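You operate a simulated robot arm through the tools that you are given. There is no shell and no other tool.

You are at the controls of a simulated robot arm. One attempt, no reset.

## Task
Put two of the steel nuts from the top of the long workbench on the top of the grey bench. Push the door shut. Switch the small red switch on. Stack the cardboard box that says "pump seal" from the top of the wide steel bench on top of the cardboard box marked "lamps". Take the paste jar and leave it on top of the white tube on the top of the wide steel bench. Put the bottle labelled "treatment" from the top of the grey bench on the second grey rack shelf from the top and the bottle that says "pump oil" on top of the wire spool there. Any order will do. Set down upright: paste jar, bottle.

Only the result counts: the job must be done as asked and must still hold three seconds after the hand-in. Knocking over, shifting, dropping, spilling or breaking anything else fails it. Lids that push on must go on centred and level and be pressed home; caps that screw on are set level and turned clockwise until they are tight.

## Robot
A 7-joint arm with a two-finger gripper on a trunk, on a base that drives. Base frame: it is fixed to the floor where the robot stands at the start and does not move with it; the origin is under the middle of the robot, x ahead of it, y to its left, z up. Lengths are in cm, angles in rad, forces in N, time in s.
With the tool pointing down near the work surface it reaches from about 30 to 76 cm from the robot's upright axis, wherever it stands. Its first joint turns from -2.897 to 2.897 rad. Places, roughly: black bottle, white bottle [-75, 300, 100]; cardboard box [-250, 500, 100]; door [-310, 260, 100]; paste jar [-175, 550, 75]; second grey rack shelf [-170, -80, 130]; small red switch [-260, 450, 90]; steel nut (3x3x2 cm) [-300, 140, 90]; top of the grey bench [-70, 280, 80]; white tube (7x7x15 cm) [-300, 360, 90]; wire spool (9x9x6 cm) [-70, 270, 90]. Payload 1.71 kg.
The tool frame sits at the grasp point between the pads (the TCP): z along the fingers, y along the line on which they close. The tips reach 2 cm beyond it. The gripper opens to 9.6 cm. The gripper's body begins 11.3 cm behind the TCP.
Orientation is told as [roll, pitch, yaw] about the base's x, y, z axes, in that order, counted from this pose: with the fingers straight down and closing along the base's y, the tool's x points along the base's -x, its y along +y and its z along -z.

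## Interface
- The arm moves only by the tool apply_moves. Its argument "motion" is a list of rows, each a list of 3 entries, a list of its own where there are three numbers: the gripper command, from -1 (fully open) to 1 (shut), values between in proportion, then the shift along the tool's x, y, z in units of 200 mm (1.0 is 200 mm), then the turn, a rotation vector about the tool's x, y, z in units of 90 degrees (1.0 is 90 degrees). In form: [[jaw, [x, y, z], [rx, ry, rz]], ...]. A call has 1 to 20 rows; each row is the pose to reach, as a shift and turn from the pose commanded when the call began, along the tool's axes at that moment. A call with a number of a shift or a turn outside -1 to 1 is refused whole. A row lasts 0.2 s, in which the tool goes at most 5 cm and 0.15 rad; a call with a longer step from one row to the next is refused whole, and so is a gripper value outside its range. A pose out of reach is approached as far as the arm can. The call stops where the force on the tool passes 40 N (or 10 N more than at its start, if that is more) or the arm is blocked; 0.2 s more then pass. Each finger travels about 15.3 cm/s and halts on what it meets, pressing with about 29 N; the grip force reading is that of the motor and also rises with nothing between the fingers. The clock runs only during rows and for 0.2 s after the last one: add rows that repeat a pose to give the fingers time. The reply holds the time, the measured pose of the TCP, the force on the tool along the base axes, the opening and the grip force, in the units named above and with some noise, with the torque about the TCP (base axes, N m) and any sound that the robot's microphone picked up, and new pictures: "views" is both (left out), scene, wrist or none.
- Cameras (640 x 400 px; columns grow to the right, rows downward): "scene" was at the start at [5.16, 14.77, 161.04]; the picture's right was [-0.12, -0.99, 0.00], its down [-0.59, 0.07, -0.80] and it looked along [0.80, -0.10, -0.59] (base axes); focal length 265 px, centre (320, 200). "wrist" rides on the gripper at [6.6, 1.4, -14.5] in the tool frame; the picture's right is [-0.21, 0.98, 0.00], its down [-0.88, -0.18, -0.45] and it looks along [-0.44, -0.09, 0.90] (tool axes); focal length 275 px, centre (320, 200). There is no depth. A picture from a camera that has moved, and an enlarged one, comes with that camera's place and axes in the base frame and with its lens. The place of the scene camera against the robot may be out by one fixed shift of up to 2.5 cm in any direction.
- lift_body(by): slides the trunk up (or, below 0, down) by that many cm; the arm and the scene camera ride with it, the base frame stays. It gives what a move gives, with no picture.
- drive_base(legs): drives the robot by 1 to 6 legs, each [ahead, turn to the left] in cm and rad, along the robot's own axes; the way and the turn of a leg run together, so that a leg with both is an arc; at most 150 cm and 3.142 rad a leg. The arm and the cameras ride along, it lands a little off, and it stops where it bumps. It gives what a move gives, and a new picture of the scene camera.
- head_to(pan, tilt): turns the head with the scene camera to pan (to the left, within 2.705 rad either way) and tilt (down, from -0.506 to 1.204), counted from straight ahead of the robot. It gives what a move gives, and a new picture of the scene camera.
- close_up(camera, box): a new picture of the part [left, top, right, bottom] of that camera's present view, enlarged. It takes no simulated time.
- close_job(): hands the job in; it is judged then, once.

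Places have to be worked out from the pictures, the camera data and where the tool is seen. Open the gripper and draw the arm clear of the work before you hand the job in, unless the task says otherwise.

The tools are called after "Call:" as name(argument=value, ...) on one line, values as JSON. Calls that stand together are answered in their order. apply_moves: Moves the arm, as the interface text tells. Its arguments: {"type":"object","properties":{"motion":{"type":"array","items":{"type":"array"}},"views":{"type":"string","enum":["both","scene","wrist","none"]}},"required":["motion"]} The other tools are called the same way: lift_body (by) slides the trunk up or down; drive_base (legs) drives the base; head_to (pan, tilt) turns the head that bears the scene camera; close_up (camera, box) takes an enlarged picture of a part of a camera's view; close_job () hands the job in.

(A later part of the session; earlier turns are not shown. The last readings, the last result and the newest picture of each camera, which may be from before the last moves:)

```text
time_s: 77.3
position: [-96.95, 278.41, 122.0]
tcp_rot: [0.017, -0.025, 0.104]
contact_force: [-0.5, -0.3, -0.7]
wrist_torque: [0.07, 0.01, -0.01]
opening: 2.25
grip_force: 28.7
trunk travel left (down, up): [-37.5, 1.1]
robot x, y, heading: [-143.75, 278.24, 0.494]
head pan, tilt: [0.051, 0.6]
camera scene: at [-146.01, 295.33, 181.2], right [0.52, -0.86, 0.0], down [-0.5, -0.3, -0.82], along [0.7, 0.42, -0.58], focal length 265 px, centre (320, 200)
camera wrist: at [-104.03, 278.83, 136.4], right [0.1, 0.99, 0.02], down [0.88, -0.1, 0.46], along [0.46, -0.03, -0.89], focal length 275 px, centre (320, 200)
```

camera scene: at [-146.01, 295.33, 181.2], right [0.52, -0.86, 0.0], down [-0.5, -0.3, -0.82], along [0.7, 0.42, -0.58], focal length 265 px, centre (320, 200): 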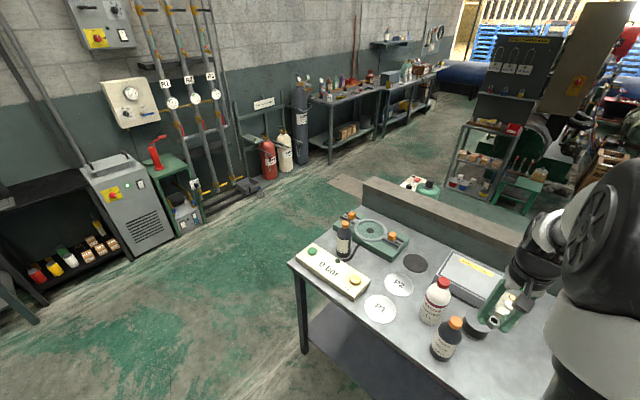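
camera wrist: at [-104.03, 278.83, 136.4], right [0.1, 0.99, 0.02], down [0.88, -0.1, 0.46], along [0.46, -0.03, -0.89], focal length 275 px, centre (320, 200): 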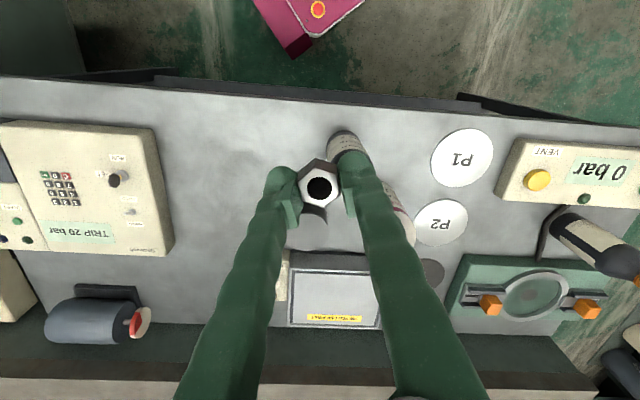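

The bench is well seen: the free area between panel and spool is near (-84,259). I lower the trunk by 18 cm and move over that spot.

Call:
lift_body(by=-18)

Call:
apply_moves(motion=[[0.9, [-0.107, -0.2, 0], [0.002, 0.003, 0]], [0.9, [-0.214, -0.4, 0], [0.004, 0.006, 0]], [0.9, [-0.321, -0.6, 0], [0.007, 0.01, 0]], [0.9, [-0.43, -0.8, 0], [0.009, 0.013, 0]], [0.9, [-0.538, -1.0, 0], [0.011, 0.016, 0]]], views="wrist")

```text
time_s: 79.3
position: [-97.09, 278.5, 104.14]
tcp_rot: [0.017, -0.027, 0.105]
contact_force: [-0.1, 0.6, -0.5]
wrist_torque: [-0.02, -0.01, -0.01]
opening: 2.25
grip_force: 29.3
trunk travel left (down, up): [-19.5, 19.1]
robot x, y, heading: [-143.43, 278.09, 0.487]
head pan, tilt: [0.051, 0.6]
```

```text
time_s: 80.5
position: [-84.15, 259.68, 104.09]
tcp_rot: [-0.001, 0.0, 0.104]
contact_force: [-0.6, 0.4, -0.6]
wrist_torque: [0.01, 0.05, -0.01]
opening: 2.27
grip_force: 29.4
trunk travel left (down, up): [-19.5, 19.1]
robot x, y, heading: [-143.4, 278.08, 0.49]
head pan, tilt: [0.051, 0.6]
camera wrist: at [-90.95, 260.36, 118.49], right [0.1, 0.99, 0.0], down [0.89, -0.09, 0.45], along [0.44, -0.05, -0.9], focal length 275 px, centre (320, 200)
```

wrist: 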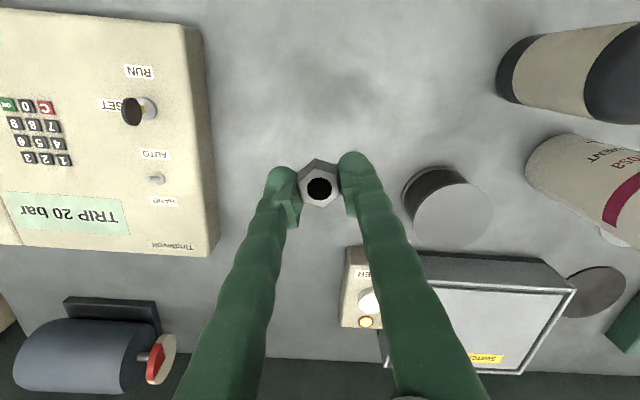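

Panel top corner triangulates to z≈88, so the bench is near 80. I descend to z≈92 and look again.

Call:
apply_moves(motion=[[0.9, [0, 0, 0.2], [0, 0, 0]], [0.9, [0, 0, 0.4], [0, 0, 0]], [0.9, [0, 0, 0.6], [0, 0, 0]], [0.9, [0, 0, 0.6], [0, 0, 0]]], views="wrist")

```text
time_s: 81.5
position: [-84.26, 259.86, 92.09]
tcp_rot: [-0.001, -0.005, 0.106]
contact_force: [0.5, -0.2, -0.9]
wrist_torque: [0.01, -0.01, 0.04]
opening: 2.27
grip_force: 29.2
trunk travel left (down, up): [-19.5, 19.1]
robot x, y, heading: [-143.5, 278.39, 0.49]
head pan, tilt: [0.051, 0.6]
camera wrist: at [-91.02, 260.52, 106.62], right [0.1, 0.99, 0.0], down [0.89, -0.09, 0.45], along [0.44, -0.05, -0.9], focal length 275 px, centre (320, 200)
```

wrist: 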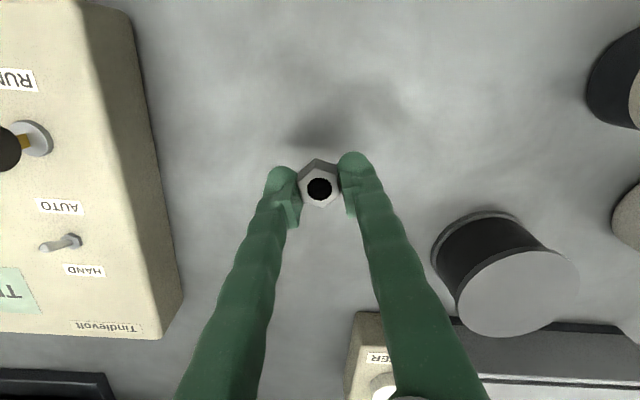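

Spool top and panel top come out at z≈91, so the bench surface is near 85. I go down to TCP z≈87.6 and check the force.

Call:
apply_moves(motion=[[0.9, [0, 0, 0.12], [0, 0, 0]], [0.9, [0, 0, 0.2], [0, 0, 0]], [0.9, [0, 0, 0.225], [0, 0, 0]], [0.9, [0, 0, 0.225], [0, 0, 0]]], views="wrist")

```text
time_s: 82.5
position: [-84.29, 259.68, 87.65]
tcp_rot: [-0.001, -0.001, 0.105]
contact_force: [0.4, 0.0, -1.1]
wrist_torque: [0.02, 0.0, 0.03]
opening: 2.25
grip_force: 29.1
trunk travel left (down, up): [-19.5, 19.1]
robot x, y, heading: [-143.35, 278.26, 0.493]
head pan, tilt: [0.051, 0.6]
camera wrist: at [-91.02, 260.49, 102.12], right [0.1, 0.99, 0.0], down [0.89, -0.09, 0.45], along [0.44, -0.05, -0.9], focal length 275 px, centre (320, 200)
```

wrist: 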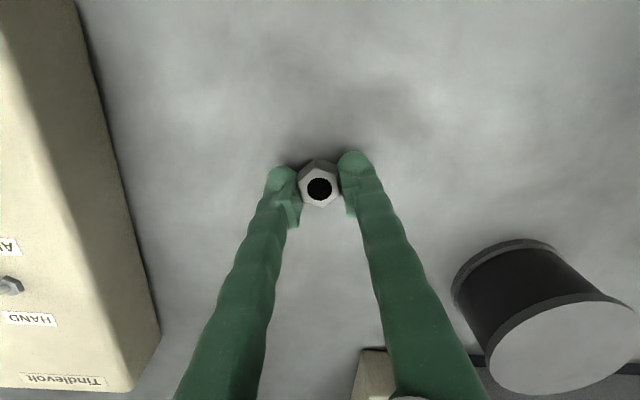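

No contact yet; I go down another 0.8 cm in small steps.

Call:
apply_moves(motion=[[0.9, [0, 0, 0.015], [0, 0, 0]], [0.9, [0, 0, 0.03], [0, 0, 0]], [0.9, [0, 0, 0.04], [0, 0, 0]], [0.9, [0, 0, 0.04], [0, 0, 0]]], views="none")

```text
time_s: 83.5
position: [-84.23, 259.81, 87.04]
tcp_rot: [-0.001, -0.004, 0.106]
contact_force: [-1.4, 1.1, 14.6]
wrist_torque: [0.07, 0.01, 0.01]
opening: 2.24
grip_force: 28.3
trunk travel left (down, up): [-19.5, 19.1]
robot x, y, heading: [-143.56, 277.86, 0.493]
head pan, tilt: [0.051, 0.6]
```

Contact (14.6 N) at TCP 87.0, so the bench top is at z≈85. I release the nut and rise.

Call:
apply_moves(motion=[[0.2, [0, 0, 0.02], [0, 0, 0]], [0.1, [0, 0, 0.01], [0, 0, 0]], [0.1, [0, 0, 0.0], [0, 0, 0]], [0.1, [0, 0, -0.15], [0, 0, 0]], [0.1, [0, 0, -0.4], [0, 0, 0]], [0.1, [0, 0, -0.64], [0, 0, 0]], [0.1, [0, 0, -0.88], [0, 0, 0]]], views="both")

```text
time_s: 84.1
position: [-85.25, 258.59, 87.58]
tcp_rot: [0.001, -0.022, 0.103]
contact_force: [0.0, -0.3, 0.6]
wrist_torque: [-0.04, -0.03, 0.0]
opening: 4.3
grip_force: 0.0
trunk travel left (down, up): [-19.5, 19.1]
robot x, y, heading: [-143.58, 278.28, 0.497]
head pan, tilt: [0.051, 0.6]
stopped in row 2: the force on the tool passed its limit at 41 N (the readings are from after the stop); the commanded pose is now the measured one
camera scene: at [-146.59, 295.18, 163.17], right [0.52, -0.86, 0.0], down [-0.49, -0.3, -0.82], along [0.7, 0.42, -0.58], focal length 265 px, centre (320, 200)
camera wrist: at [-92.43, 259.35, 101.87], right [0.11, 0.99, 0.0], down [0.88, -0.09, 0.46], along [0.46, -0.05, -0.89], focal length 275 px, centre (320, 200)
```

scene: 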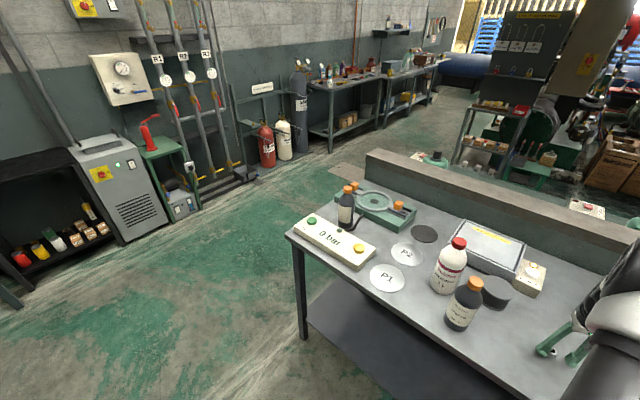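
wrist: 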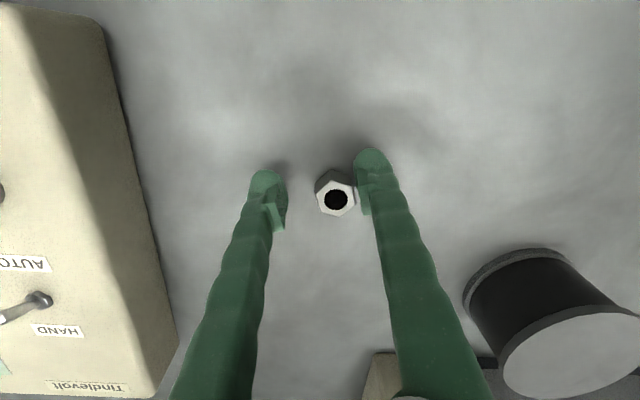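

I had pressed slightly further by mistake, which stopped the call, but the nut stands free on the bench. I now rise straight up.

Call:
apply_moves(motion=[[0.1, [0, -0.02, -0.02], [0, 0, 0]], [0.1, [0, -0.02, -0.15], [0, 0, 0]], [0, [0, -0.02, -0.35], [0, 0.007, 0]], [-0.5, [0, -0.02, -0.55], [0, 0.014, 0]], [-1, [0, -0.02, -0.8], [0, 0.014, 0]], [-1, [0, -0.02, -1.0], [0, 0.014, 0]]], views="wrist")

Call:
close_up(camera="scene", box=[290, 180, 450, 280])

```text
time_s: 85.5
position: [-85.61, 258.34, 107.46]
tcp_rot: [-0.002, -0.001, 0.104]
contact_force: [0.8, 0.5, 0.3]
wrist_torque: [-0.01, -0.02, -0.01]
opening: 9.62
grip_force: 0.1
trunk travel left (down, up): [-19.5, 19.1]
robot x, y, heading: [-143.79, 278.29, 0.495]
head pan, tilt: [0.051, 0.6]
camera wrist: at [-92.33, 259.06, 122.02], right [0.1, 0.99, 0.0], down [0.89, -0.09, 0.44], along [0.44, -0.05, -0.9], focal length 275 px, centre (320, 200)
```

wrist: 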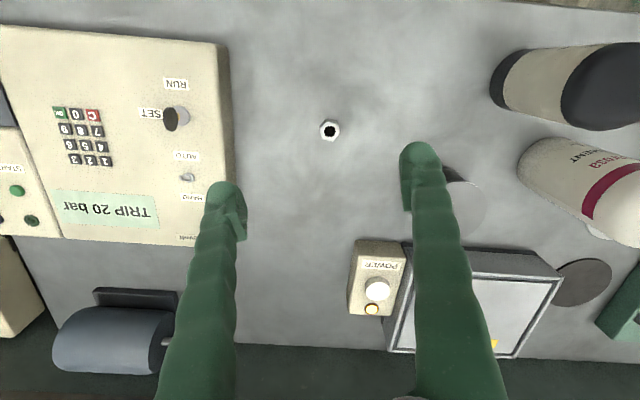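

```text
4.00 times, centred on (370, 230) of scene
camera zoom: at [-146.51, 295.32, 163.19], right [0.52, -0.86, 0.0], down [-0.5, -0.3, -0.82], along [0.7, 0.42, -0.58], focal length 1061 px, centre (120, 80)
```

zoom: 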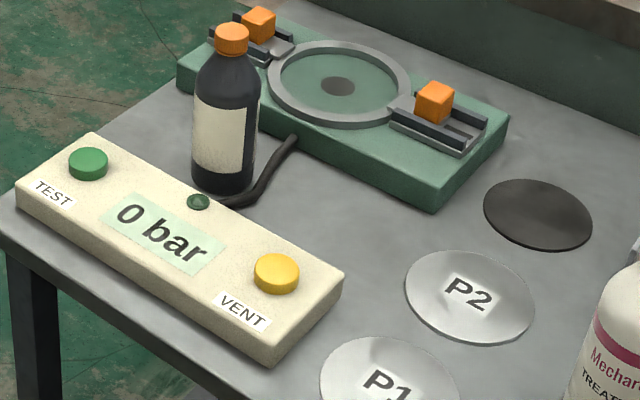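

Nut one stands on the bench. Next is the "treatment" bottle, which must go on a shelf with only ~38 cm headroom, so I want a horizontal grip coming from the upper-left of the gear-oil bottle. I raise the trunk for clearance and reposition to about (-132,325).

Call:
lift_body(by=18.5)

Call:
drive_base(legs=[[0, 0.83], [46, 0], [0, -1.1]])

Call:
head_to(pan=-0.3, tilt=0.8)

```text
time_s: 87.5
position: [-85.6, 258.32, 126.05]
tcp_rot: [-0.003, 0.001, 0.104]
contact_force: [0.3, -0.9, 0.6]
wrist_torque: [0.03, 0.01, 0.0]
opening: 9.6
grip_force: 0.0
trunk travel left (down, up): [-38.0, 0.6]
robot x, y, heading: [-143.39, 278.46, 0.491]
head pan, tilt: [0.051, 0.6]
```

```text
time_s: 96.3
position: [-81.59, 287.44, 125.93]
tcp_rot: [-0.002, 0.0, -0.176]
contact_force: [-0.2, -0.3, 0.4]
wrist_torque: [0.0, -0.02, -0.03]
opening: 9.6
grip_force: 0.1
trunk travel left (down, up): [-38.0, 0.6]
robot x, y, heading: [-132.12, 322.98, 0.215]
head pan, tilt: [0.051, 0.6]
camera scene: at [-130.01, 340.21, 181.67], right [0.26, -0.96, 0.0], down [-0.56, -0.15, -0.82], along [0.79, 0.21, -0.58], focal length 265 px, centre (320, 200)
```

scene: 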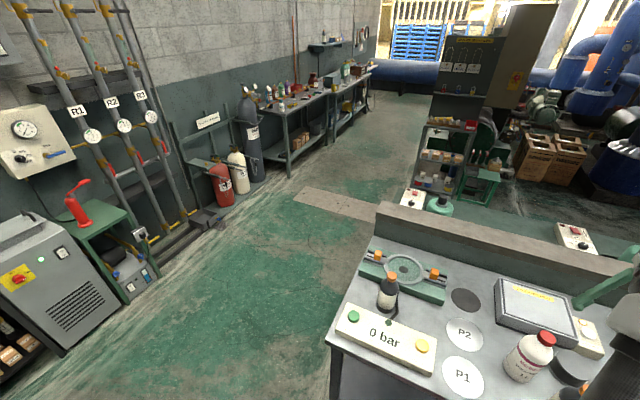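

```text
time_s: 97.1
position: [-83.28, 287.0, 126.58]
tcp_rot: [0.002, -0.014, -0.172]
contact_force: [-0.1, -0.3, 0.8]
wrist_torque: [0.0, 0.07, -0.01]
opening: 9.6
grip_force: 0.1
trunk travel left (down, up): [-38.0, 0.6]
robot x, y, heading: [-132.07, 323.34, 0.215]
head pan, tilt: [-0.3, 0.799]
camera scene: at [-130.51, 337.23, 180.0], right [-0.08, -1.0, 0.01], down [-0.73, 0.06, -0.69], along [0.68, -0.06, -0.73], focal length 265 px, centre (320, 200)
```

scene: 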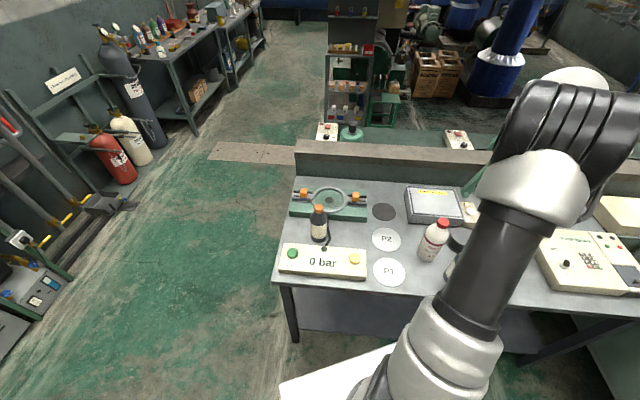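

I read the far black bottle's label from here.

Call:
close_up(camera="scene", box=[290, 195, 354, 255])

Call:
close_up(camera="scene", box=[270, 170, 510, 320])

```text
6.67 times, centred on (322, 225) of scene
camera zoom: at [-130.51, 337.23, 180.0], right [-0.08, -1.0, 0.01], down [-0.73, 0.06, -0.69], along [0.68, -0.06, -0.73], focal length 1768 px, centre (307, 33)
```

zoom: 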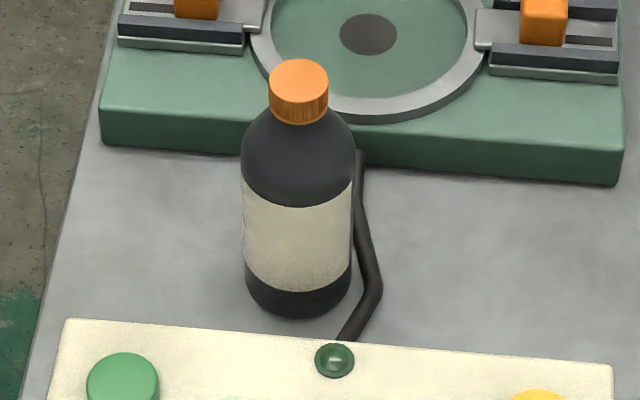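

```text
2.67 times, centred on (390, 245) of scene
camera zoom: at [-130.51, 337.23, 180.0], right [-0.08, -1.0, 0.01], down [-0.73, 0.06, -0.69], along [0.68, -0.06, -0.73], focal length 707 px, centre (133, 80)
```

zoom: 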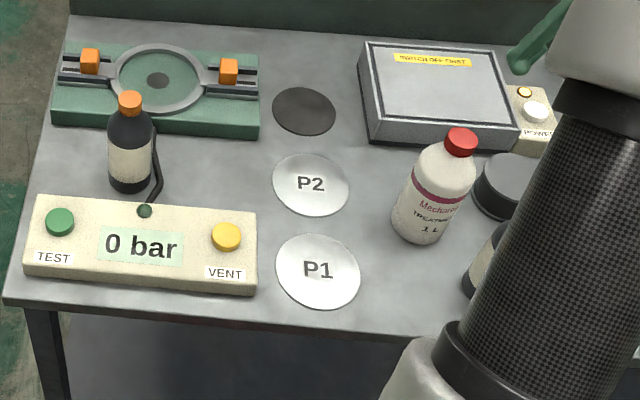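

The far bottle's text faces the other way; I'll verify it later. For the treatment bottle I turn the hand half round about its own axis so the wrist camera will ride above a horizontal grip. First a quarter turn.

Call:
apply_moves(motion=[[-1, [0, 0, -0.02], [0, 0, -0.09]], [-1, [0, 0, -0.02], [0, 0, -0.18]], [-1, [0, 0, -0.02], [0, 0, -0.27]], [-1, [0, 0, -0.02], [0, 0, -0.36]], [-1, [0, 0, -0.02], [0, 0, -0.45]], [-1, [0, 0, -0.02], [0, 0, -0.54]], [-1, [0, 0, -0.02], [0, 0, -0.63]], [-1, [0, 0, -0.02], [0, 0, -0.72]], [-1, [0, 0, -0.02], [0, 0, -0.81]], [-1, [0, 0, -0.02], [0, 0, -0.9]], [-1, [0, 0, -0.02], [0, 0, -0.99]]], views="wrist")

```text
time_s: 99.5
position: [-83.34, 287.02, 126.9]
tcp_rot: [-0.013, -0.003, 1.382]
contact_force: [0.2, 0.7, -0.1]
wrist_torque: [0.0, 0.02, 0.01]
opening: 9.6
grip_force: 0.2
trunk travel left (down, up): [-38.0, 0.6]
robot x, y, heading: [-132.11, 323.34, 0.217]
head pan, tilt: [-0.3, 0.799]
camera wrist: at [-86.34, 280.83, 141.4], right [-0.92, 0.39, -0.01], down [0.34, 0.83, 0.45], along [0.18, 0.41, -0.89], focal length 275 px, centre (320, 200)
```

wrist: 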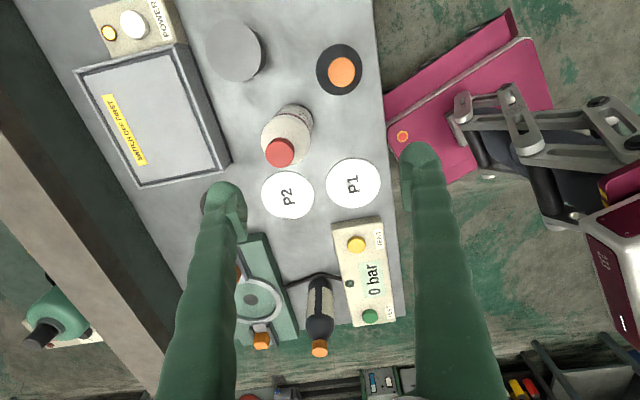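

The quarter turn worked and the view gives good positions: treatment cap (-77.5,288), spool (-74,273.7), gear oil (-88,282.5), pump oil (-65.4,330). I finish the turn so the hand will approach along about -0.6 rad.

Call:
apply_moves(motion=[[-1, [0, 0, -0.02], [0, 0, -0.082]], [-1, [0, 0, -0.02], [0, 0, -0.164]], [-1, [0, 0, -0.02], [0, 0, -0.246]], [-1, [0, 0, -0.02], [0, 0, -0.328]], [-1, [0, 0, -0.02], [0, 0, -0.41]], [-1, [0, 0, -0.02], [0, 0, -0.492]], [-1, [0, 0, -0.02], [0, 0, -0.574]], [-1, [0, 0, -0.02], [0, 0, -0.656]], [-1, [0, 0, -0.02], [0, 0, -0.737]]], views="wrist")

```text
time_s: 101.5
position: [-83.46, 287.11, 127.41]
tcp_rot: [-0.009, 0.011, 2.538]
contact_force: [0.5, -0.4, 0.3]
wrist_torque: [0.01, 0.0, 0.03]
opening: 9.61
grip_force: 0.0
trunk travel left (down, up): [-38.0, 0.6]
robot x, y, heading: [-132.1, 322.82, 0.213]
head pan, tilt: [-0.3, 0.799]
camera wrist: at [-79.13, 282.14, 141.88], right [-0.72, -0.69, -0.01], down [-0.62, 0.65, 0.44], along [-0.29, 0.32, -0.9], focal length 275 px, centre (320, 200)
```

wrist: 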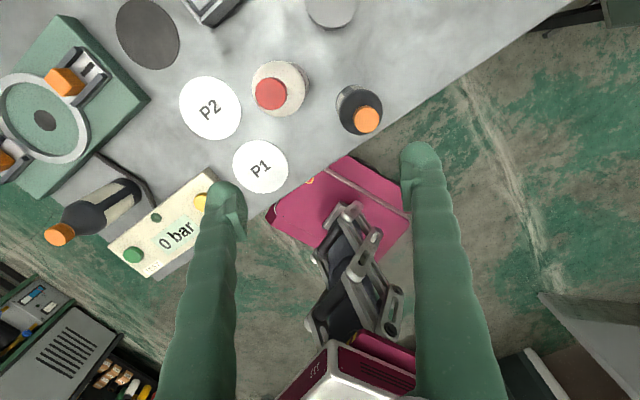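

Now I tilt the hand up to horizontal, keeping the TCP at z≈127 above everything.

Call:
apply_moves(motion=[[-1, [0, 0, 0], [0, 0.09, 0]], [-1, [0, 0, 0], [0, 0.18, 0]], [-1, [0, 0, 0], [0, 0.27, 0]], [-1, [0, 0, 0], [0, 0.36, 0]], [-1, [0, 0, 0], [0, 0.45, 0]], [-1, [0, 0, 0], [0, 0.54, 0]], [-1, [0, 0, 0], [0, 0.63, 0]], [-1, [0, 0, 0], [0, 0.72, 0]], [-1, [0, 0, 0], [0, 0.81, 0]], [-1, [0, 0, 0], [0, 0.9, 0]], [-1, [0, 0, 0], [0, 0.99, 0]]], views="both")

```text
time_s: 103.9
position: [-83.18, 287.14, 127.36]
tcp_rot: [-1.037, 1.56, 1.5]
contact_force: [0.5, -0.4, 0.4]
wrist_torque: [-0.02, 0.0, -0.03]
opening: 9.58
grip_force: 0.1
trunk travel left (down, up): [-38.0, 0.6]
robot x, y, heading: [-132.19, 323.2, 0.215]
head pan, tilt: [-0.3, 0.799]
camera scene: at [-130.35, 337.22, 179.99], right [-0.08, -1.0, 0.01], down [-0.73, 0.06, -0.68], along [0.68, -0.06, -0.73], focal length 265 px, centre (320, 200)
camera wrist: at [-96.14, 294.16, 133.91], right [-0.56, -0.8, -0.21], down [-0.26, 0.41, -0.87], along [0.79, -0.43, -0.44], focal length 275 px, centre (320, 200)
```

scene: 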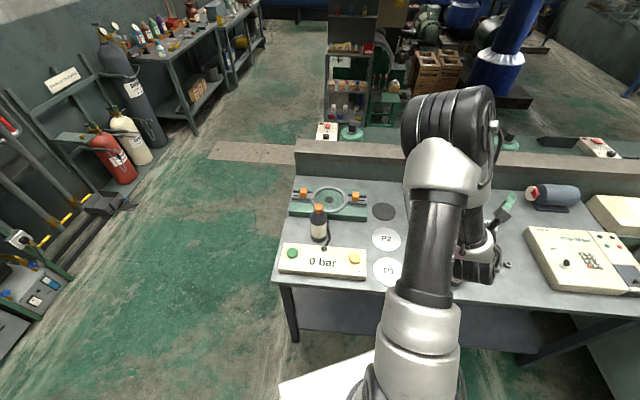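
wrist: 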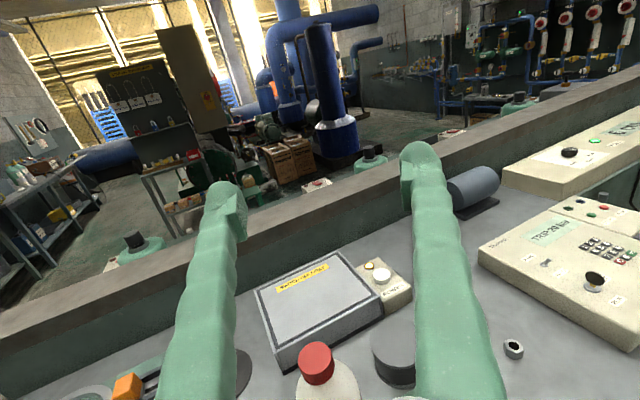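

The hand is horizontal with the camera on top. The treatment cap is at about (-76.8,288.7); I shift the TCP above the bottle axis and then lower the trunk by 14 cm (fingers straddle only air above the cap).

Call:
apply_moves(motion=[[-1, [0, -0.12, 0.11], [0, 0, 0]], [-1, [0, -0.245, 0.225], [0, 0, 0]], [-1, [0, -0.245, 0.225], [0, 0, 0]]], views="none")

Call:
lift_body(by=-14)

Call:
close_up(camera="wrist", box=[0, 0, 640, 400])

```text
time_s: 104.7
position: [-76.99, 288.4, 127.51]
tcp_rot: [-1.191, 1.56, 1.345]
contact_force: [0.0, 1.0, -0.5]
wrist_torque: [-0.01, -0.05, 0.0]
opening: 9.61
grip_force: 0.0
trunk travel left (down, up): [-38.0, 0.6]
robot x, y, heading: [-131.91, 323.0, 0.217]
head pan, tilt: [-0.3, 0.799]
```

```text
time_s: 106.4
position: [-76.9, 288.59, 113.39]
tcp_rot: [-1.149, 1.558, 1.387]
contact_force: [-0.6, -0.8, -0.6]
wrist_torque: [0.0, 0.03, -0.01]
opening: 9.62
grip_force: 0.1
trunk travel left (down, up): [-24.0, 14.6]
robot x, y, heading: [-132.04, 322.81, 0.215]
head pan, tilt: [-0.3, 0.799]
```

```text
1.00 times, centred on (320, 200) of wrist (not enlarged: the box is as wide or as high as the picture)
camera zoom: at [-89.8, 295.52, 120.08], right [-0.55, -0.8, -0.22], down [-0.26, 0.41, -0.87], along [0.79, -0.43, -0.44], focal length 275 px, centre (320, 200)
```

zoom: 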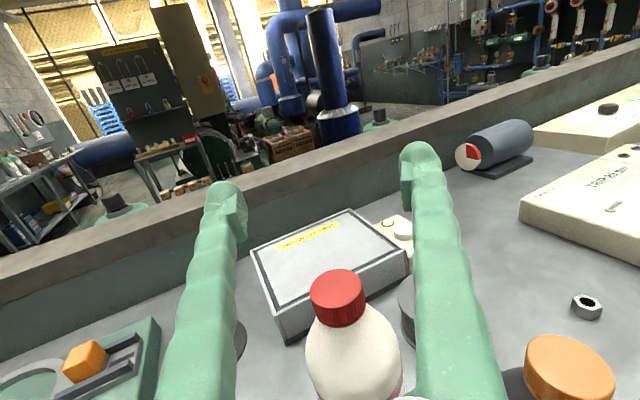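

The cap sits right below the TCP. I lower the trunk 10 cm more, then the arm 7 cm so the fingers straddle the body at z≈96.

Call:
lift_body(by=-10)

Call:
close_up(camera="wrist", box=[0, 0, 640, 400])

```text
time_s: 107.7
position: [-76.94, 288.48, 103.5]
tcp_rot: [-1.152, 1.559, 1.387]
contact_force: [0.4, -0.1, -0.6]
wrist_torque: [-0.01, 0.02, 0.01]
opening: 9.59
grip_force: 0.0
trunk travel left (down, up): [-14.0, 24.6]
robot x, y, heading: [-131.97, 322.85, 0.214]
head pan, tilt: [-0.3, 0.799]
```

```text
1.00 times, centred on (320, 200) of wrist (not enlarged: the box is as wide or as high as the picture)
camera zoom: at [-89.82, 295.51, 110.17], right [-0.55, -0.8, -0.22], down [-0.26, 0.41, -0.87], along [0.79, -0.43, -0.44], focal length 275 px, centre (320, 200)
```

zoom: 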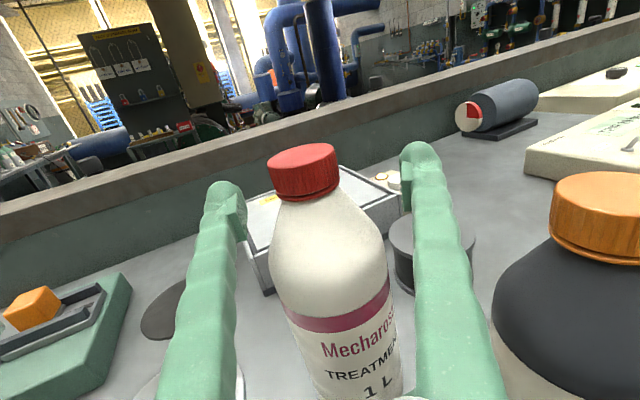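

The bottle is centred between the fingers. I lower 7.5 cm with the arm.

Call:
apply_moves(motion=[[-1, [-0.1, -0.01, 0], [0, 0, 0]], [-1, [-0.2, -0.01, 0], [0, 0, 0]], [-1, [-0.3, -0.01, 0], [0, 0, 0]], [-1, [-0.375, -0.01, 0], [0, 0, 0]], [-1, [-0.375, -0.01, 0], [0, 0, 0]]], views="both")

```text
time_s: 108.9
position: [-76.96, 288.81, 96.11]
tcp_rot: [-1.161, 1.56, 1.377]
contact_force: [0.2, -0.5, -0.2]
wrist_torque: [0.01, -0.01, -0.01]
opening: 9.6
grip_force: 0.0
trunk travel left (down, up): [-14.0, 24.6]
robot x, y, heading: [-131.84, 322.77, 0.22]
head pan, tilt: [-0.3, 0.799]
camera scene: at [-130.91, 337.13, 156.06], right [-0.08, -1.0, 0.01], down [-0.73, 0.06, -0.69], along [0.68, -0.06, -0.73], focal length 265 px, centre (320, 200)
camera wrist: at [-89.72, 295.79, 102.75], right [-0.55, -0.8, -0.22], down [-0.26, 0.41, -0.87], along [0.79, -0.43, -0.44], focal length 275 px, centre (320, 200)
```

scene: 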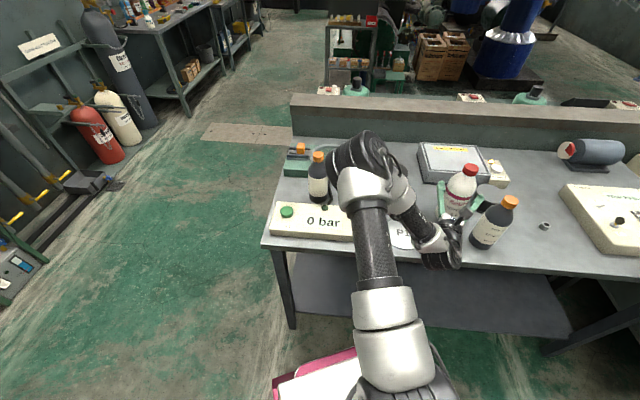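
wrist: 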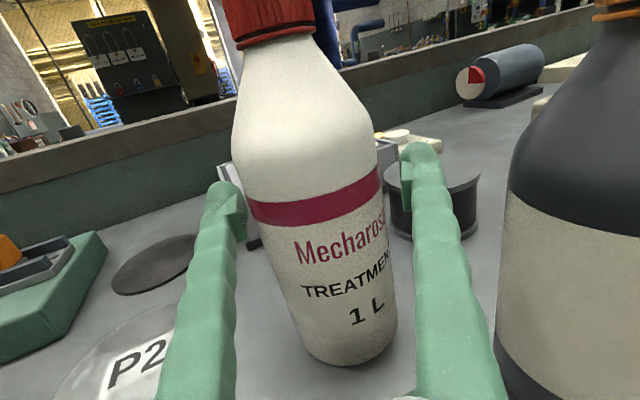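

The fingers straddle the body with no contact. I close the gripper.

Call:
apply_moves(motion=[[-0.7, [0, 0, 0], [0, 0, 0]], [-0.4, [0, 0, 0], [0, 0, 0]], [0, [0, 0, 0], [0, 0, 0]], [0.5, [0, 0, 0], [0, 0, 0]], [0.5, [0, 0, 0], [0, 0, 0]]], views="wrist")

```text
time_s: 110.1
position: [-76.79, 288.83, 96.17]
tcp_rot: [-1.181, 1.559, 1.359]
contact_force: [2.6, 3.6, 2.7]
wrist_torque: [0.04, -0.21, 0.05]
opening: 7.57
grip_force: 28.8
trunk travel left (down, up): [-14.0, 24.6]
robot x, y, heading: [-132.28, 323.17, 0.219]
head pan, tilt: [-0.3, 0.799]
camera wrist: at [-89.7, 295.83, 102.77], right [-0.55, -0.8, -0.22], down [-0.26, 0.41, -0.87], along [0.79, -0.43, -0.44], focal length 275 px, centre (320, 200)
```

wrist: 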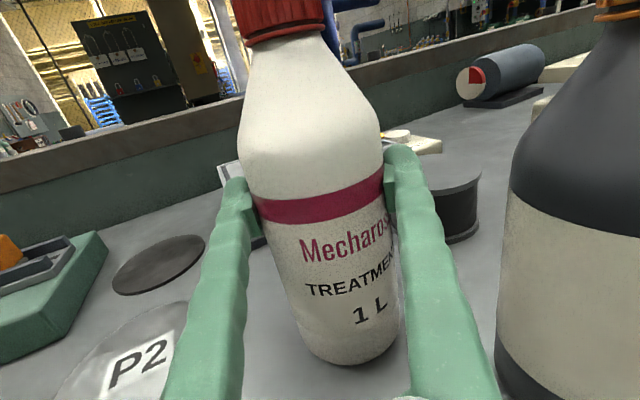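

Gripped at 7.57 cm. I lift a little with the arm to check that it holds.

Call:
apply_moves(motion=[[0.5, [0.05, 0, 0], [0, 0, 0]], [0.5, [0.15, 0, 0], [0, 0, 0]], [0.5, [0.3, 0, 0], [0, 0, 0]], [0.5, [0.3, 0, 0], [0, 0, 0]]], views="wrist")

Call:
lift_body(by=22)

```text
time_s: 111.1
position: [-76.8, 288.54, 101.88]
tcp_rot: [-1.004, 1.558, 1.535]
contact_force: [1.1, 1.2, -9.6]
wrist_torque: [0.0, 0.06, -0.04]
opening: 7.55
grip_force: 28.9
trunk travel left (down, up): [-14.0, 24.6]
robot x, y, heading: [-132.04, 322.81, 0.212]
head pan, tilt: [-0.3, 0.799]
camera wrist: at [-89.66, 295.67, 108.63], right [-0.56, -0.8, -0.22], down [-0.26, 0.41, -0.87], along [0.79, -0.43, -0.44], focal length 275 px, centre (320, 200)
```

wrist: 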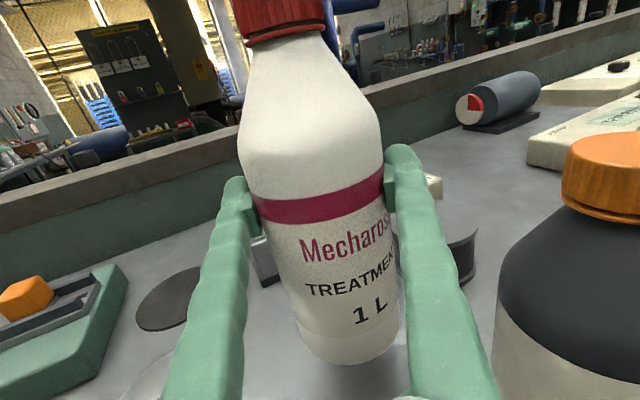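

```text
time_s: 113.4
position: [-76.82, 288.72, 123.97]
tcp_rot: [-1.018, 1.559, 1.519]
contact_force: [0.4, 0.1, -10.5]
wrist_torque: [0.03, 0.01, -0.01]
opening: 7.56
grip_force: 28.7
trunk travel left (down, up): [-36.0, 2.6]
robot x, y, heading: [-132.22, 323.1, 0.208]
head pan, tilt: [-0.3, 0.799]
```

The bottle weighs ~10 N and hangs well. I turn right toward the aisle (the bottle's bottom at z≈113 passes clear over the bench objects) and then draw the arm in.

Call:
drive_base(legs=[[0, -2.3]])

Call:
apply_moves(motion=[[0.5, [0, 0, -0.15], [0, 0, 0]], [0.5, [0, 0, -0.3], [0, 0, 0]], [0.5, [0, 0, -0.45], [0, 0, 0]], [0.5, [0, 0, -0.6], [0, 0, 0]], [0.5, [0, 0, -0.7], [0, 0, 0]]], views="none")

Call:
head_to(pan=0.0, tilt=0.5)

```text
time_s: 120.3
position: [-194.27, 303.92, 124.01]
tcp_rot: [-1.025, 1.558, -0.772]
contact_force: [0.0, 0.2, -10.0]
wrist_torque: [0.0, -0.06, -0.02]
opening: 7.48
grip_force: 28.9
trunk travel left (down, up): [-36.0, 2.6]
robot x, y, heading: [-131.23, 322.56, -2.074]
head pan, tilt: [-0.3, 0.799]
camera scene: at [-122.18, 312.82, 178.05], right [-0.7, 0.72, 0.0], down [0.52, 0.51, -0.69], along [-0.49, -0.48, -0.73], focal length 265 px, centre (320, 200)
```

scene: 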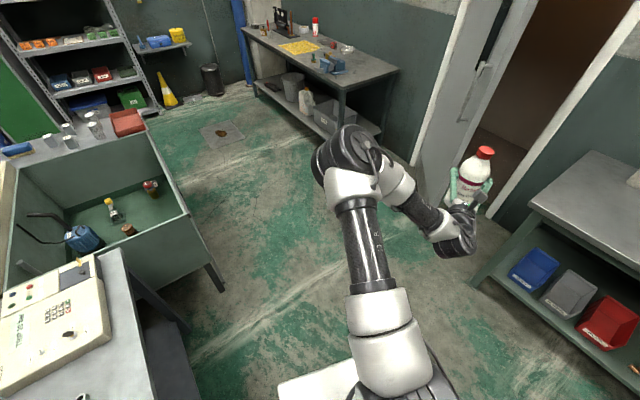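

```text
time_s: 121.5
position: [-185.4, 307.86, 123.46]
tcp_rot: [-1.743, 1.548, -1.488]
contact_force: [0.4, 0.2, -9.0]
wrist_torque: [0.0, -0.04, 0.05]
opening: 7.39
grip_force: 28.5
out of reach, approached as far as the arm can: row 3, 4, 5
trunk travel left (down, up): [-36.0, 2.6]
robot x, y, heading: [-131.24, 322.89, -2.071]
head pan, tilt: [-0.3, 0.799]
```

```text
time_s: 122.3
position: [-185.16, 307.85, 123.52]
tcp_rot: [-1.734, 1.549, -1.481]
contact_force: [-0.6, 0.3, -10.2]
wrist_torque: [0.02, -0.07, -0.02]
opening: 7.37
grip_force: 28.9
trunk travel left (down, up): [-36.0, 2.6]
robot x, y, heading: [-131.52, 322.71, -2.069]
head pan, tilt: [0.0, 0.499]
camera scene: at [-120.78, 310.44, 180.62], right [-0.88, 0.48, 0.0], down [0.24, 0.43, -0.87], along [-0.42, -0.76, -0.49], focal length 265 px, centre (320, 200)
```

scene: 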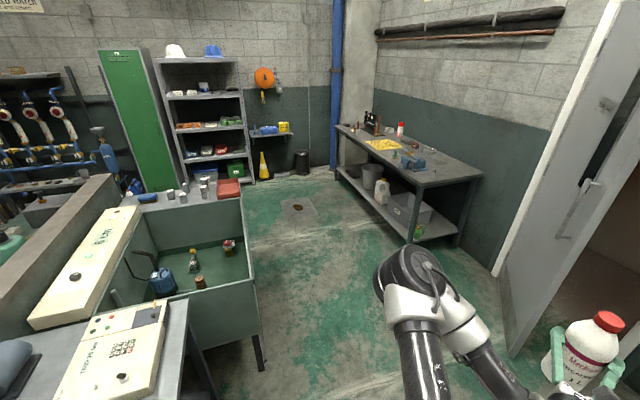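

The grip opening drifted from 7.57 to 7.37, so I check how the bottle sits in the hand.

Call:
close_up(camera="wrist", box=[0, 0, 640, 400])

Call:
close_up(camera="scene", box=[520, 290, 640, 400])

```text
1.00 times, centred on (320, 200) of wrist (not enlarged: the box is as wide or as high as the picture)
camera zoom: at [-171.71, 313.02, 129.92], right [-0.25, 0.94, -0.23], down [0.48, -0.09, -0.87], along [-0.84, -0.32, -0.43], focal length 275 px, centre (320, 200)
```

zoom: 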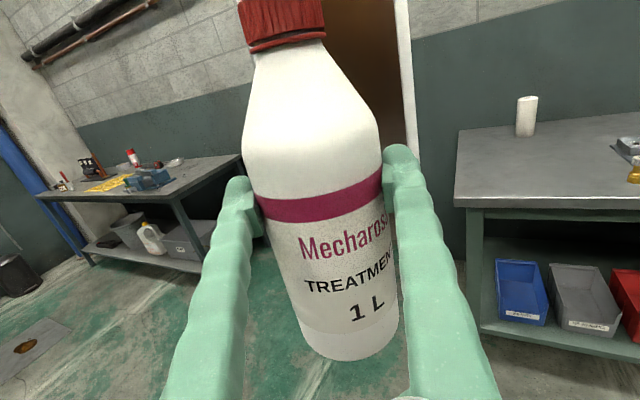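

```text
3.64 times, centred on (580, 345) of scene
camera zoom: at [-120.78, 310.44, 180.62], right [-0.88, 0.48, 0.0], down [0.24, 0.43, -0.87], along [-0.42, -0.76, -0.49], focal length 965 px, centre (-626, -327)
```

zoom: 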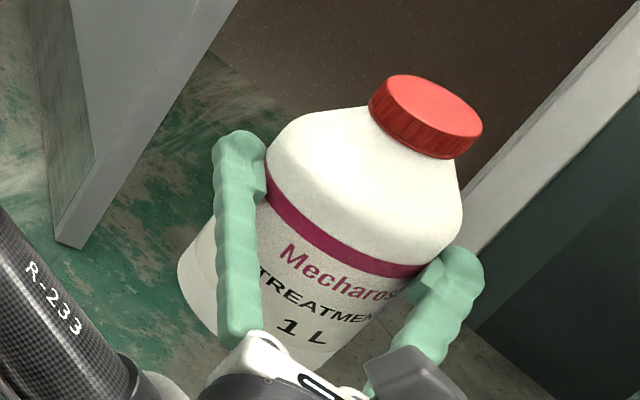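

No slip; the bottle sits as before. I zoom on the rack to choose a free spot on its second shelf.

Call:
close_up(camera="scene", box=[140, 30, 300, 130])

```text
4.00 times, centred on (220, 80) of scene
camera zoom: at [-120.78, 310.44, 180.62], right [-0.88, 0.48, 0.0], down [0.24, 0.43, -0.87], along [-0.42, -0.76, -0.49], focal length 1061 px, centre (720, 680)
```

zoom: 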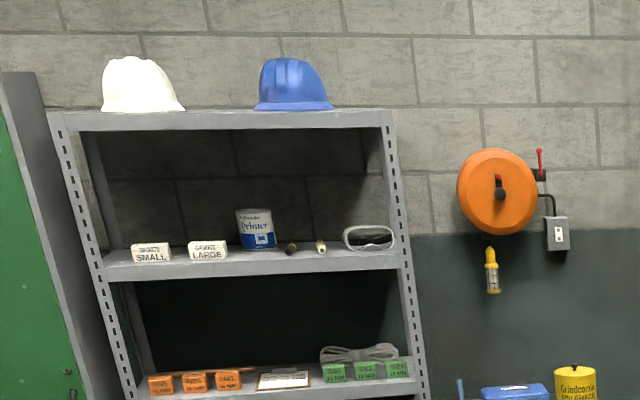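

The second shelf has free room between the "LARGE" box and the goggles. I drive down the aisle with the bottle carried right-front over free floor.

Call:
drive_base(legs=[[0, 0.07], [140, 0], [0, 0.255], [125, 0]])

```text
time_s: 137.6
position: [-256.79, 42.11, 123.63]
tcp_rot: [-1.828, 1.546, -1.245]
contact_force: [1.3, 0.7, -11.0]
wrist_torque: [0.04, -0.08, 0.03]
opening: 7.37
grip_force: 29.1
trunk travel left (down, up): [-36.0, 2.6]
robot x, y, heading: [-210.42, 73.31, -1.743]
head pan, tilt: [0.0, 0.499]
camera scene: at [-195.9, 68.31, 180.72], right [-0.99, 0.17, 0.0], down [0.08, 0.47, -0.88], along [-0.15, -0.87, -0.48], focal length 265 px, centre (320, 200)
```

scene: 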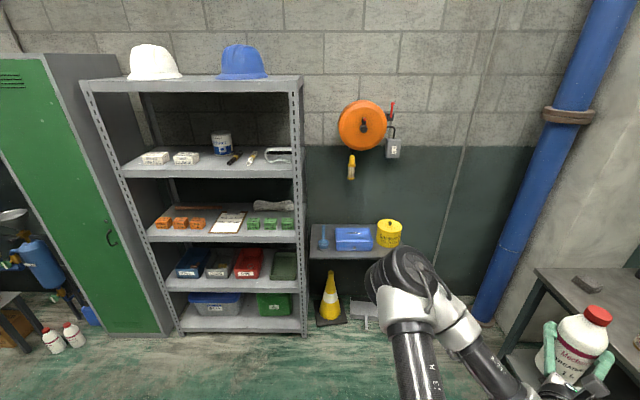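

I zoom in on the second shelf to pick the spot.

Call:
close_up(camera="scene", box=[110, 100, 310, 225])

```text
3.20 times, centred on (210, 162) of scene
camera zoom: at [-195.9, 68.31, 180.72], right [-0.99, 0.17, 0.0], down [0.08, 0.47, -0.88], along [-0.15, -0.87, -0.48], focal length 849 px, centre (672, 320)
```

zoom: 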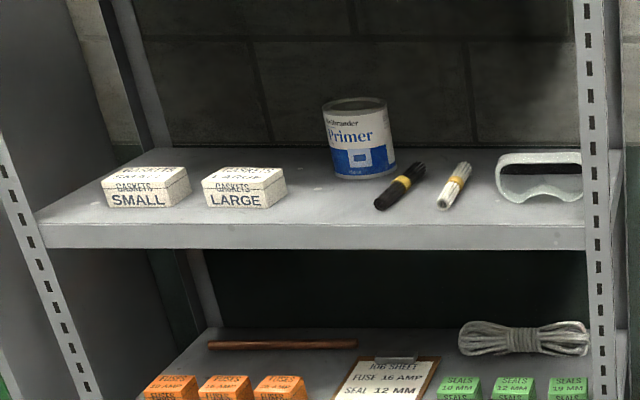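

The free gap lies between the "LARGE" box and the black ties; target bottle centre ≈ (-162,-74), shelf ≈ 128–129. First I raise trunk and arm so the bottle's bottom is above the shelf.

Call:
lift_body(by=2.4)

Call:
apply_moves(motion=[[0.5, [0.2, 0, 0], [0, 0, 0]], [0.5, [0.4, 0, 0], [0, 0, 0]], [0.5, [0.6, 0, 0], [0, 0, 0]], [0.5, [0.8, 0, 0], [0, 0, 0]], [0.5, [0.9, 0, 0], [0, 0, 0]], [0.5, [0.9, 0, 0], [0, 0, 0]]], views="wrist")

```text
time_s: 138.3
position: [-256.94, 41.71, 125.87]
tcp_rot: [-1.713, 1.548, -1.134]
contact_force: [0.7, -0.6, -10.6]
wrist_torque: [0.04, -0.05, 0.01]
opening: 7.37
grip_force: 28.5
trunk travel left (down, up): [-38.4, 0.2]
robot x, y, heading: [-210.49, 73.21, -1.751]
head pan, tilt: [0.0, 0.499]
```

```text
time_s: 139.7
position: [-256.96, 42.31, 143.79]
tcp_rot: [-1.741, 1.551, -1.159]
contact_force: [-0.2, 0.2, -10.4]
wrist_torque: [0.03, -0.08, -0.01]
opening: 7.36
grip_force: 28.9
trunk travel left (down, up): [-38.4, 0.2]
robot x, y, heading: [-210.23, 73.03, -1.741]
head pan, tilt: [0.0, 0.499]
camera wrist: at [-245.84, 51.52, 150.26], right [-0.54, 0.81, -0.23], down [0.48, 0.07, -0.87], along [-0.69, -0.58, -0.43], focal length 275 px, centre (320, 200)
```

wrist: 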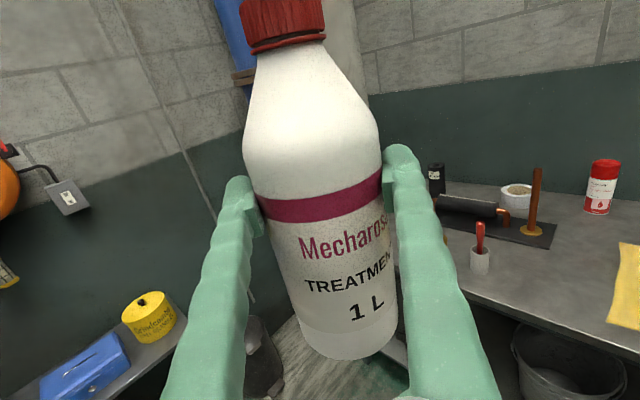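

TCP is at 143.8, bottle bottom ≈132.6. I drive to about (-149,1) with the hand pointing square to the rack, bottle still some 8 cm in front of it.

Call:
drive_base(legs=[[0, 0.88], [94, 0], [0, -0.06]])

Call:
close_up(camera="wrist", box=[0, 0, 640, 400])

```text
time_s: 148.1
position: [-158.92, -54.23, 143.67]
tcp_rot: [-1.689, 1.548, -0.293]
contact_force: [-1.3, -1.2, -10.8]
wrist_torque: [0.09, 0.01, -0.02]
opening: 7.34
grip_force: 28.6
trunk travel left (down, up): [-38.4, 0.2]
robot x, y, heading: [-149.68, 1.31, -0.929]
head pan, tilt: [0.0, 0.499]
camera scene: at [-133.89, 5.62, 182.96], right [-0.8, -0.6, 0.0], down [-0.29, 0.4, -0.87], along [0.52, -0.7, -0.49], focal length 265 px, centre (320, 200)
```

scene: 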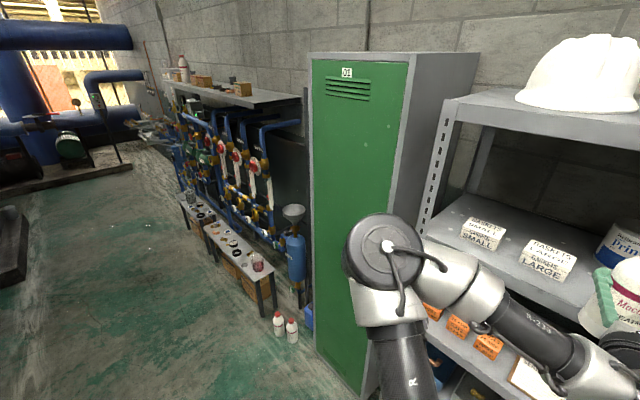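

```text
1.00 times, centred on (320, 200) of wrist (not enlarged: the box is as wide or as high as the picture)
camera zoom: at [-158.01, -39.7, 150.12], right [-0.96, 0.17, -0.23], down [0.28, 0.4, -0.87], along [-0.06, -0.9, -0.43], focal length 275 px, centre (320, 200)
```

zoom: 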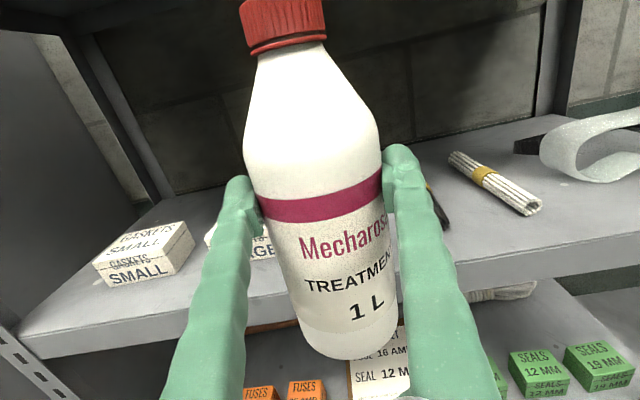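

I look with the scene camera straight at the rack to check the height margin before inserting.

Call:
head_to(pan=-0.85, tilt=0.55)

Call:
close_up(camera="scene", box=[200, 100, 520, 300])

```text
time_s: 149.2
position: [-160.11, -52.36, 144.25]
tcp_rot: [-1.969, 1.533, -0.574]
contact_force: [-0.5, -0.7, -9.5]
wrist_torque: [0.1, 0.01, -0.03]
opening: 7.37
grip_force: 29.2
trunk travel left (down, up): [-38.4, 0.2]
robot x, y, heading: [-149.58, 1.28, -0.934]
head pan, tilt: [-0.85, 0.55]
camera scene: at [-141.17, 4.3, 182.55], right [-0.98, 0.21, 0.01], down [0.1, 0.52, -0.85], along [-0.18, -0.83, -0.53], focal length 265 px, centre (320, 200)
```

scene: 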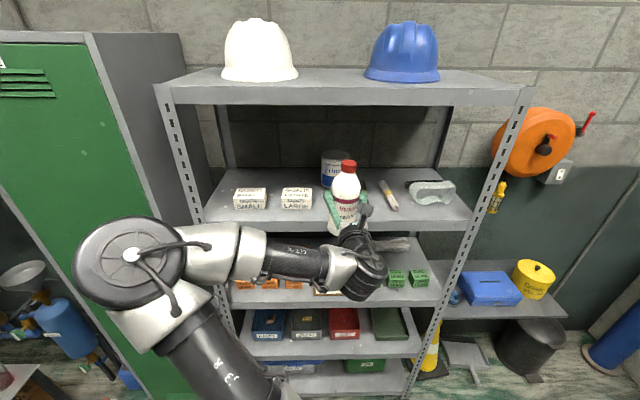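

```text
2.00 times, centred on (360, 200) of scene
camera zoom: at [-141.17, 4.3, 182.55], right [-0.98, 0.21, 0.01], down [0.1, 0.52, -0.85], along [-0.18, -0.83, -0.53], focal length 530 px, centre (240, 200)
```

zoom: 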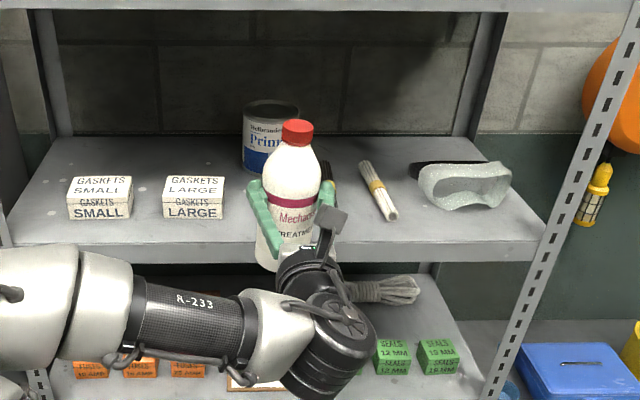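

The arm sagged slightly during the drive; gap edges are at x≈-155 (box) and ≈-172 (ties). I insert straight ahead ~18 cm toward (-163.5,-70.5), correcting the small tilt and height.

Call:
apply_moves(motion=[[0.5, [0.02, 0, 0.1], [0, 0.012, 0]], [0.5, [0.03, 0, 0.3], [0, 0.024, 0]], [0.5, [0.04, 0.005, 0.5], [0, 0.024, 0]], [0.5, [0.045, 0.01, 0.7], [0, 0.024, 0]], [0.5, [0.05, 0.01, 0.92], [0, 0.024, 0]], [0.5, [0.05, 0.01, 0.92], [0, 0.024, 0]]], views="both")

Call:
close_up(camera="scene", box=[240, 120, 440, 245])

```text
time_s: 150.6
position: [-163.59, -70.42, 145.41]
tcp_rot: [-2.559, 1.508, -1.165]
contact_force: [-0.9, 0.4, -10.4]
wrist_torque: [0.14, -0.01, 0.01]
opening: 7.34
grip_force: 29.2
trunk travel left (down, up): [-38.4, 0.2]
robot x, y, heading: [-149.39, 1.18, -0.93]
head pan, tilt: [-0.85, 0.55]
camera scene: at [-141.09, 4.38, 182.54], right [-0.98, 0.21, 0.01], down [0.1, 0.52, -0.85], along [-0.18, -0.83, -0.53], focal length 265 px, centre (320, 200)
camera wrist: at [-162.66, -55.49, 151.22], right [-0.96, 0.16, -0.24], down [0.28, 0.35, -0.89], along [-0.06, -0.92, -0.38], focal length 275 px, centre (320, 200)
```

scene: 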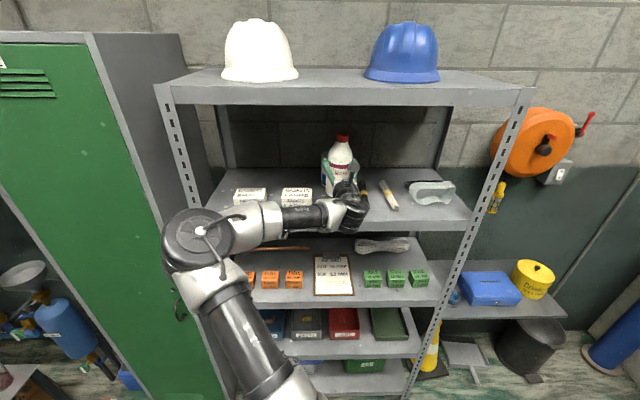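
wrist: 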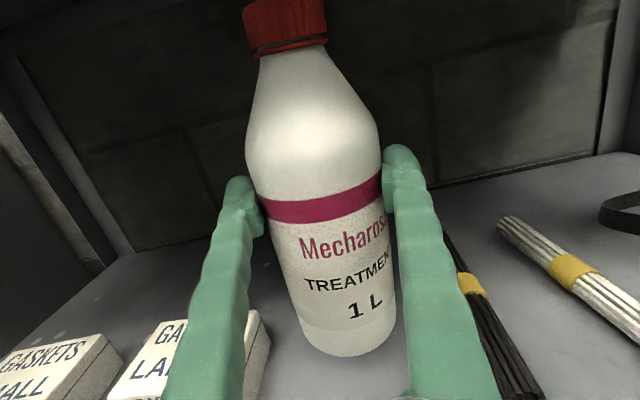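

```text
3.20 times, centred on (340, 182) of scene
camera zoom: at [-141.09, 4.38, 182.54], right [-0.98, 0.21, 0.01], down [0.1, 0.52, -0.85], along [-0.18, -0.83, -0.53], focal length 849 px, centre (256, 256)
```

zoom: 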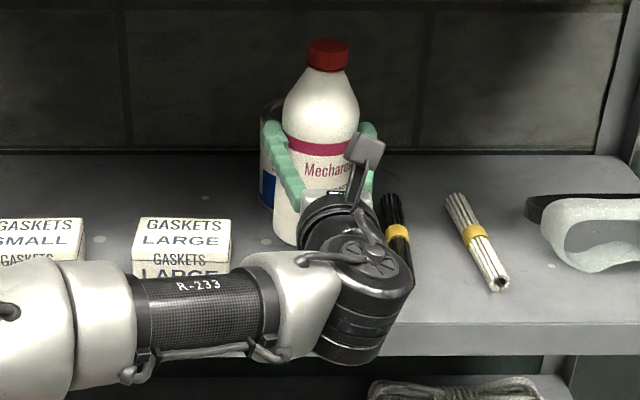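

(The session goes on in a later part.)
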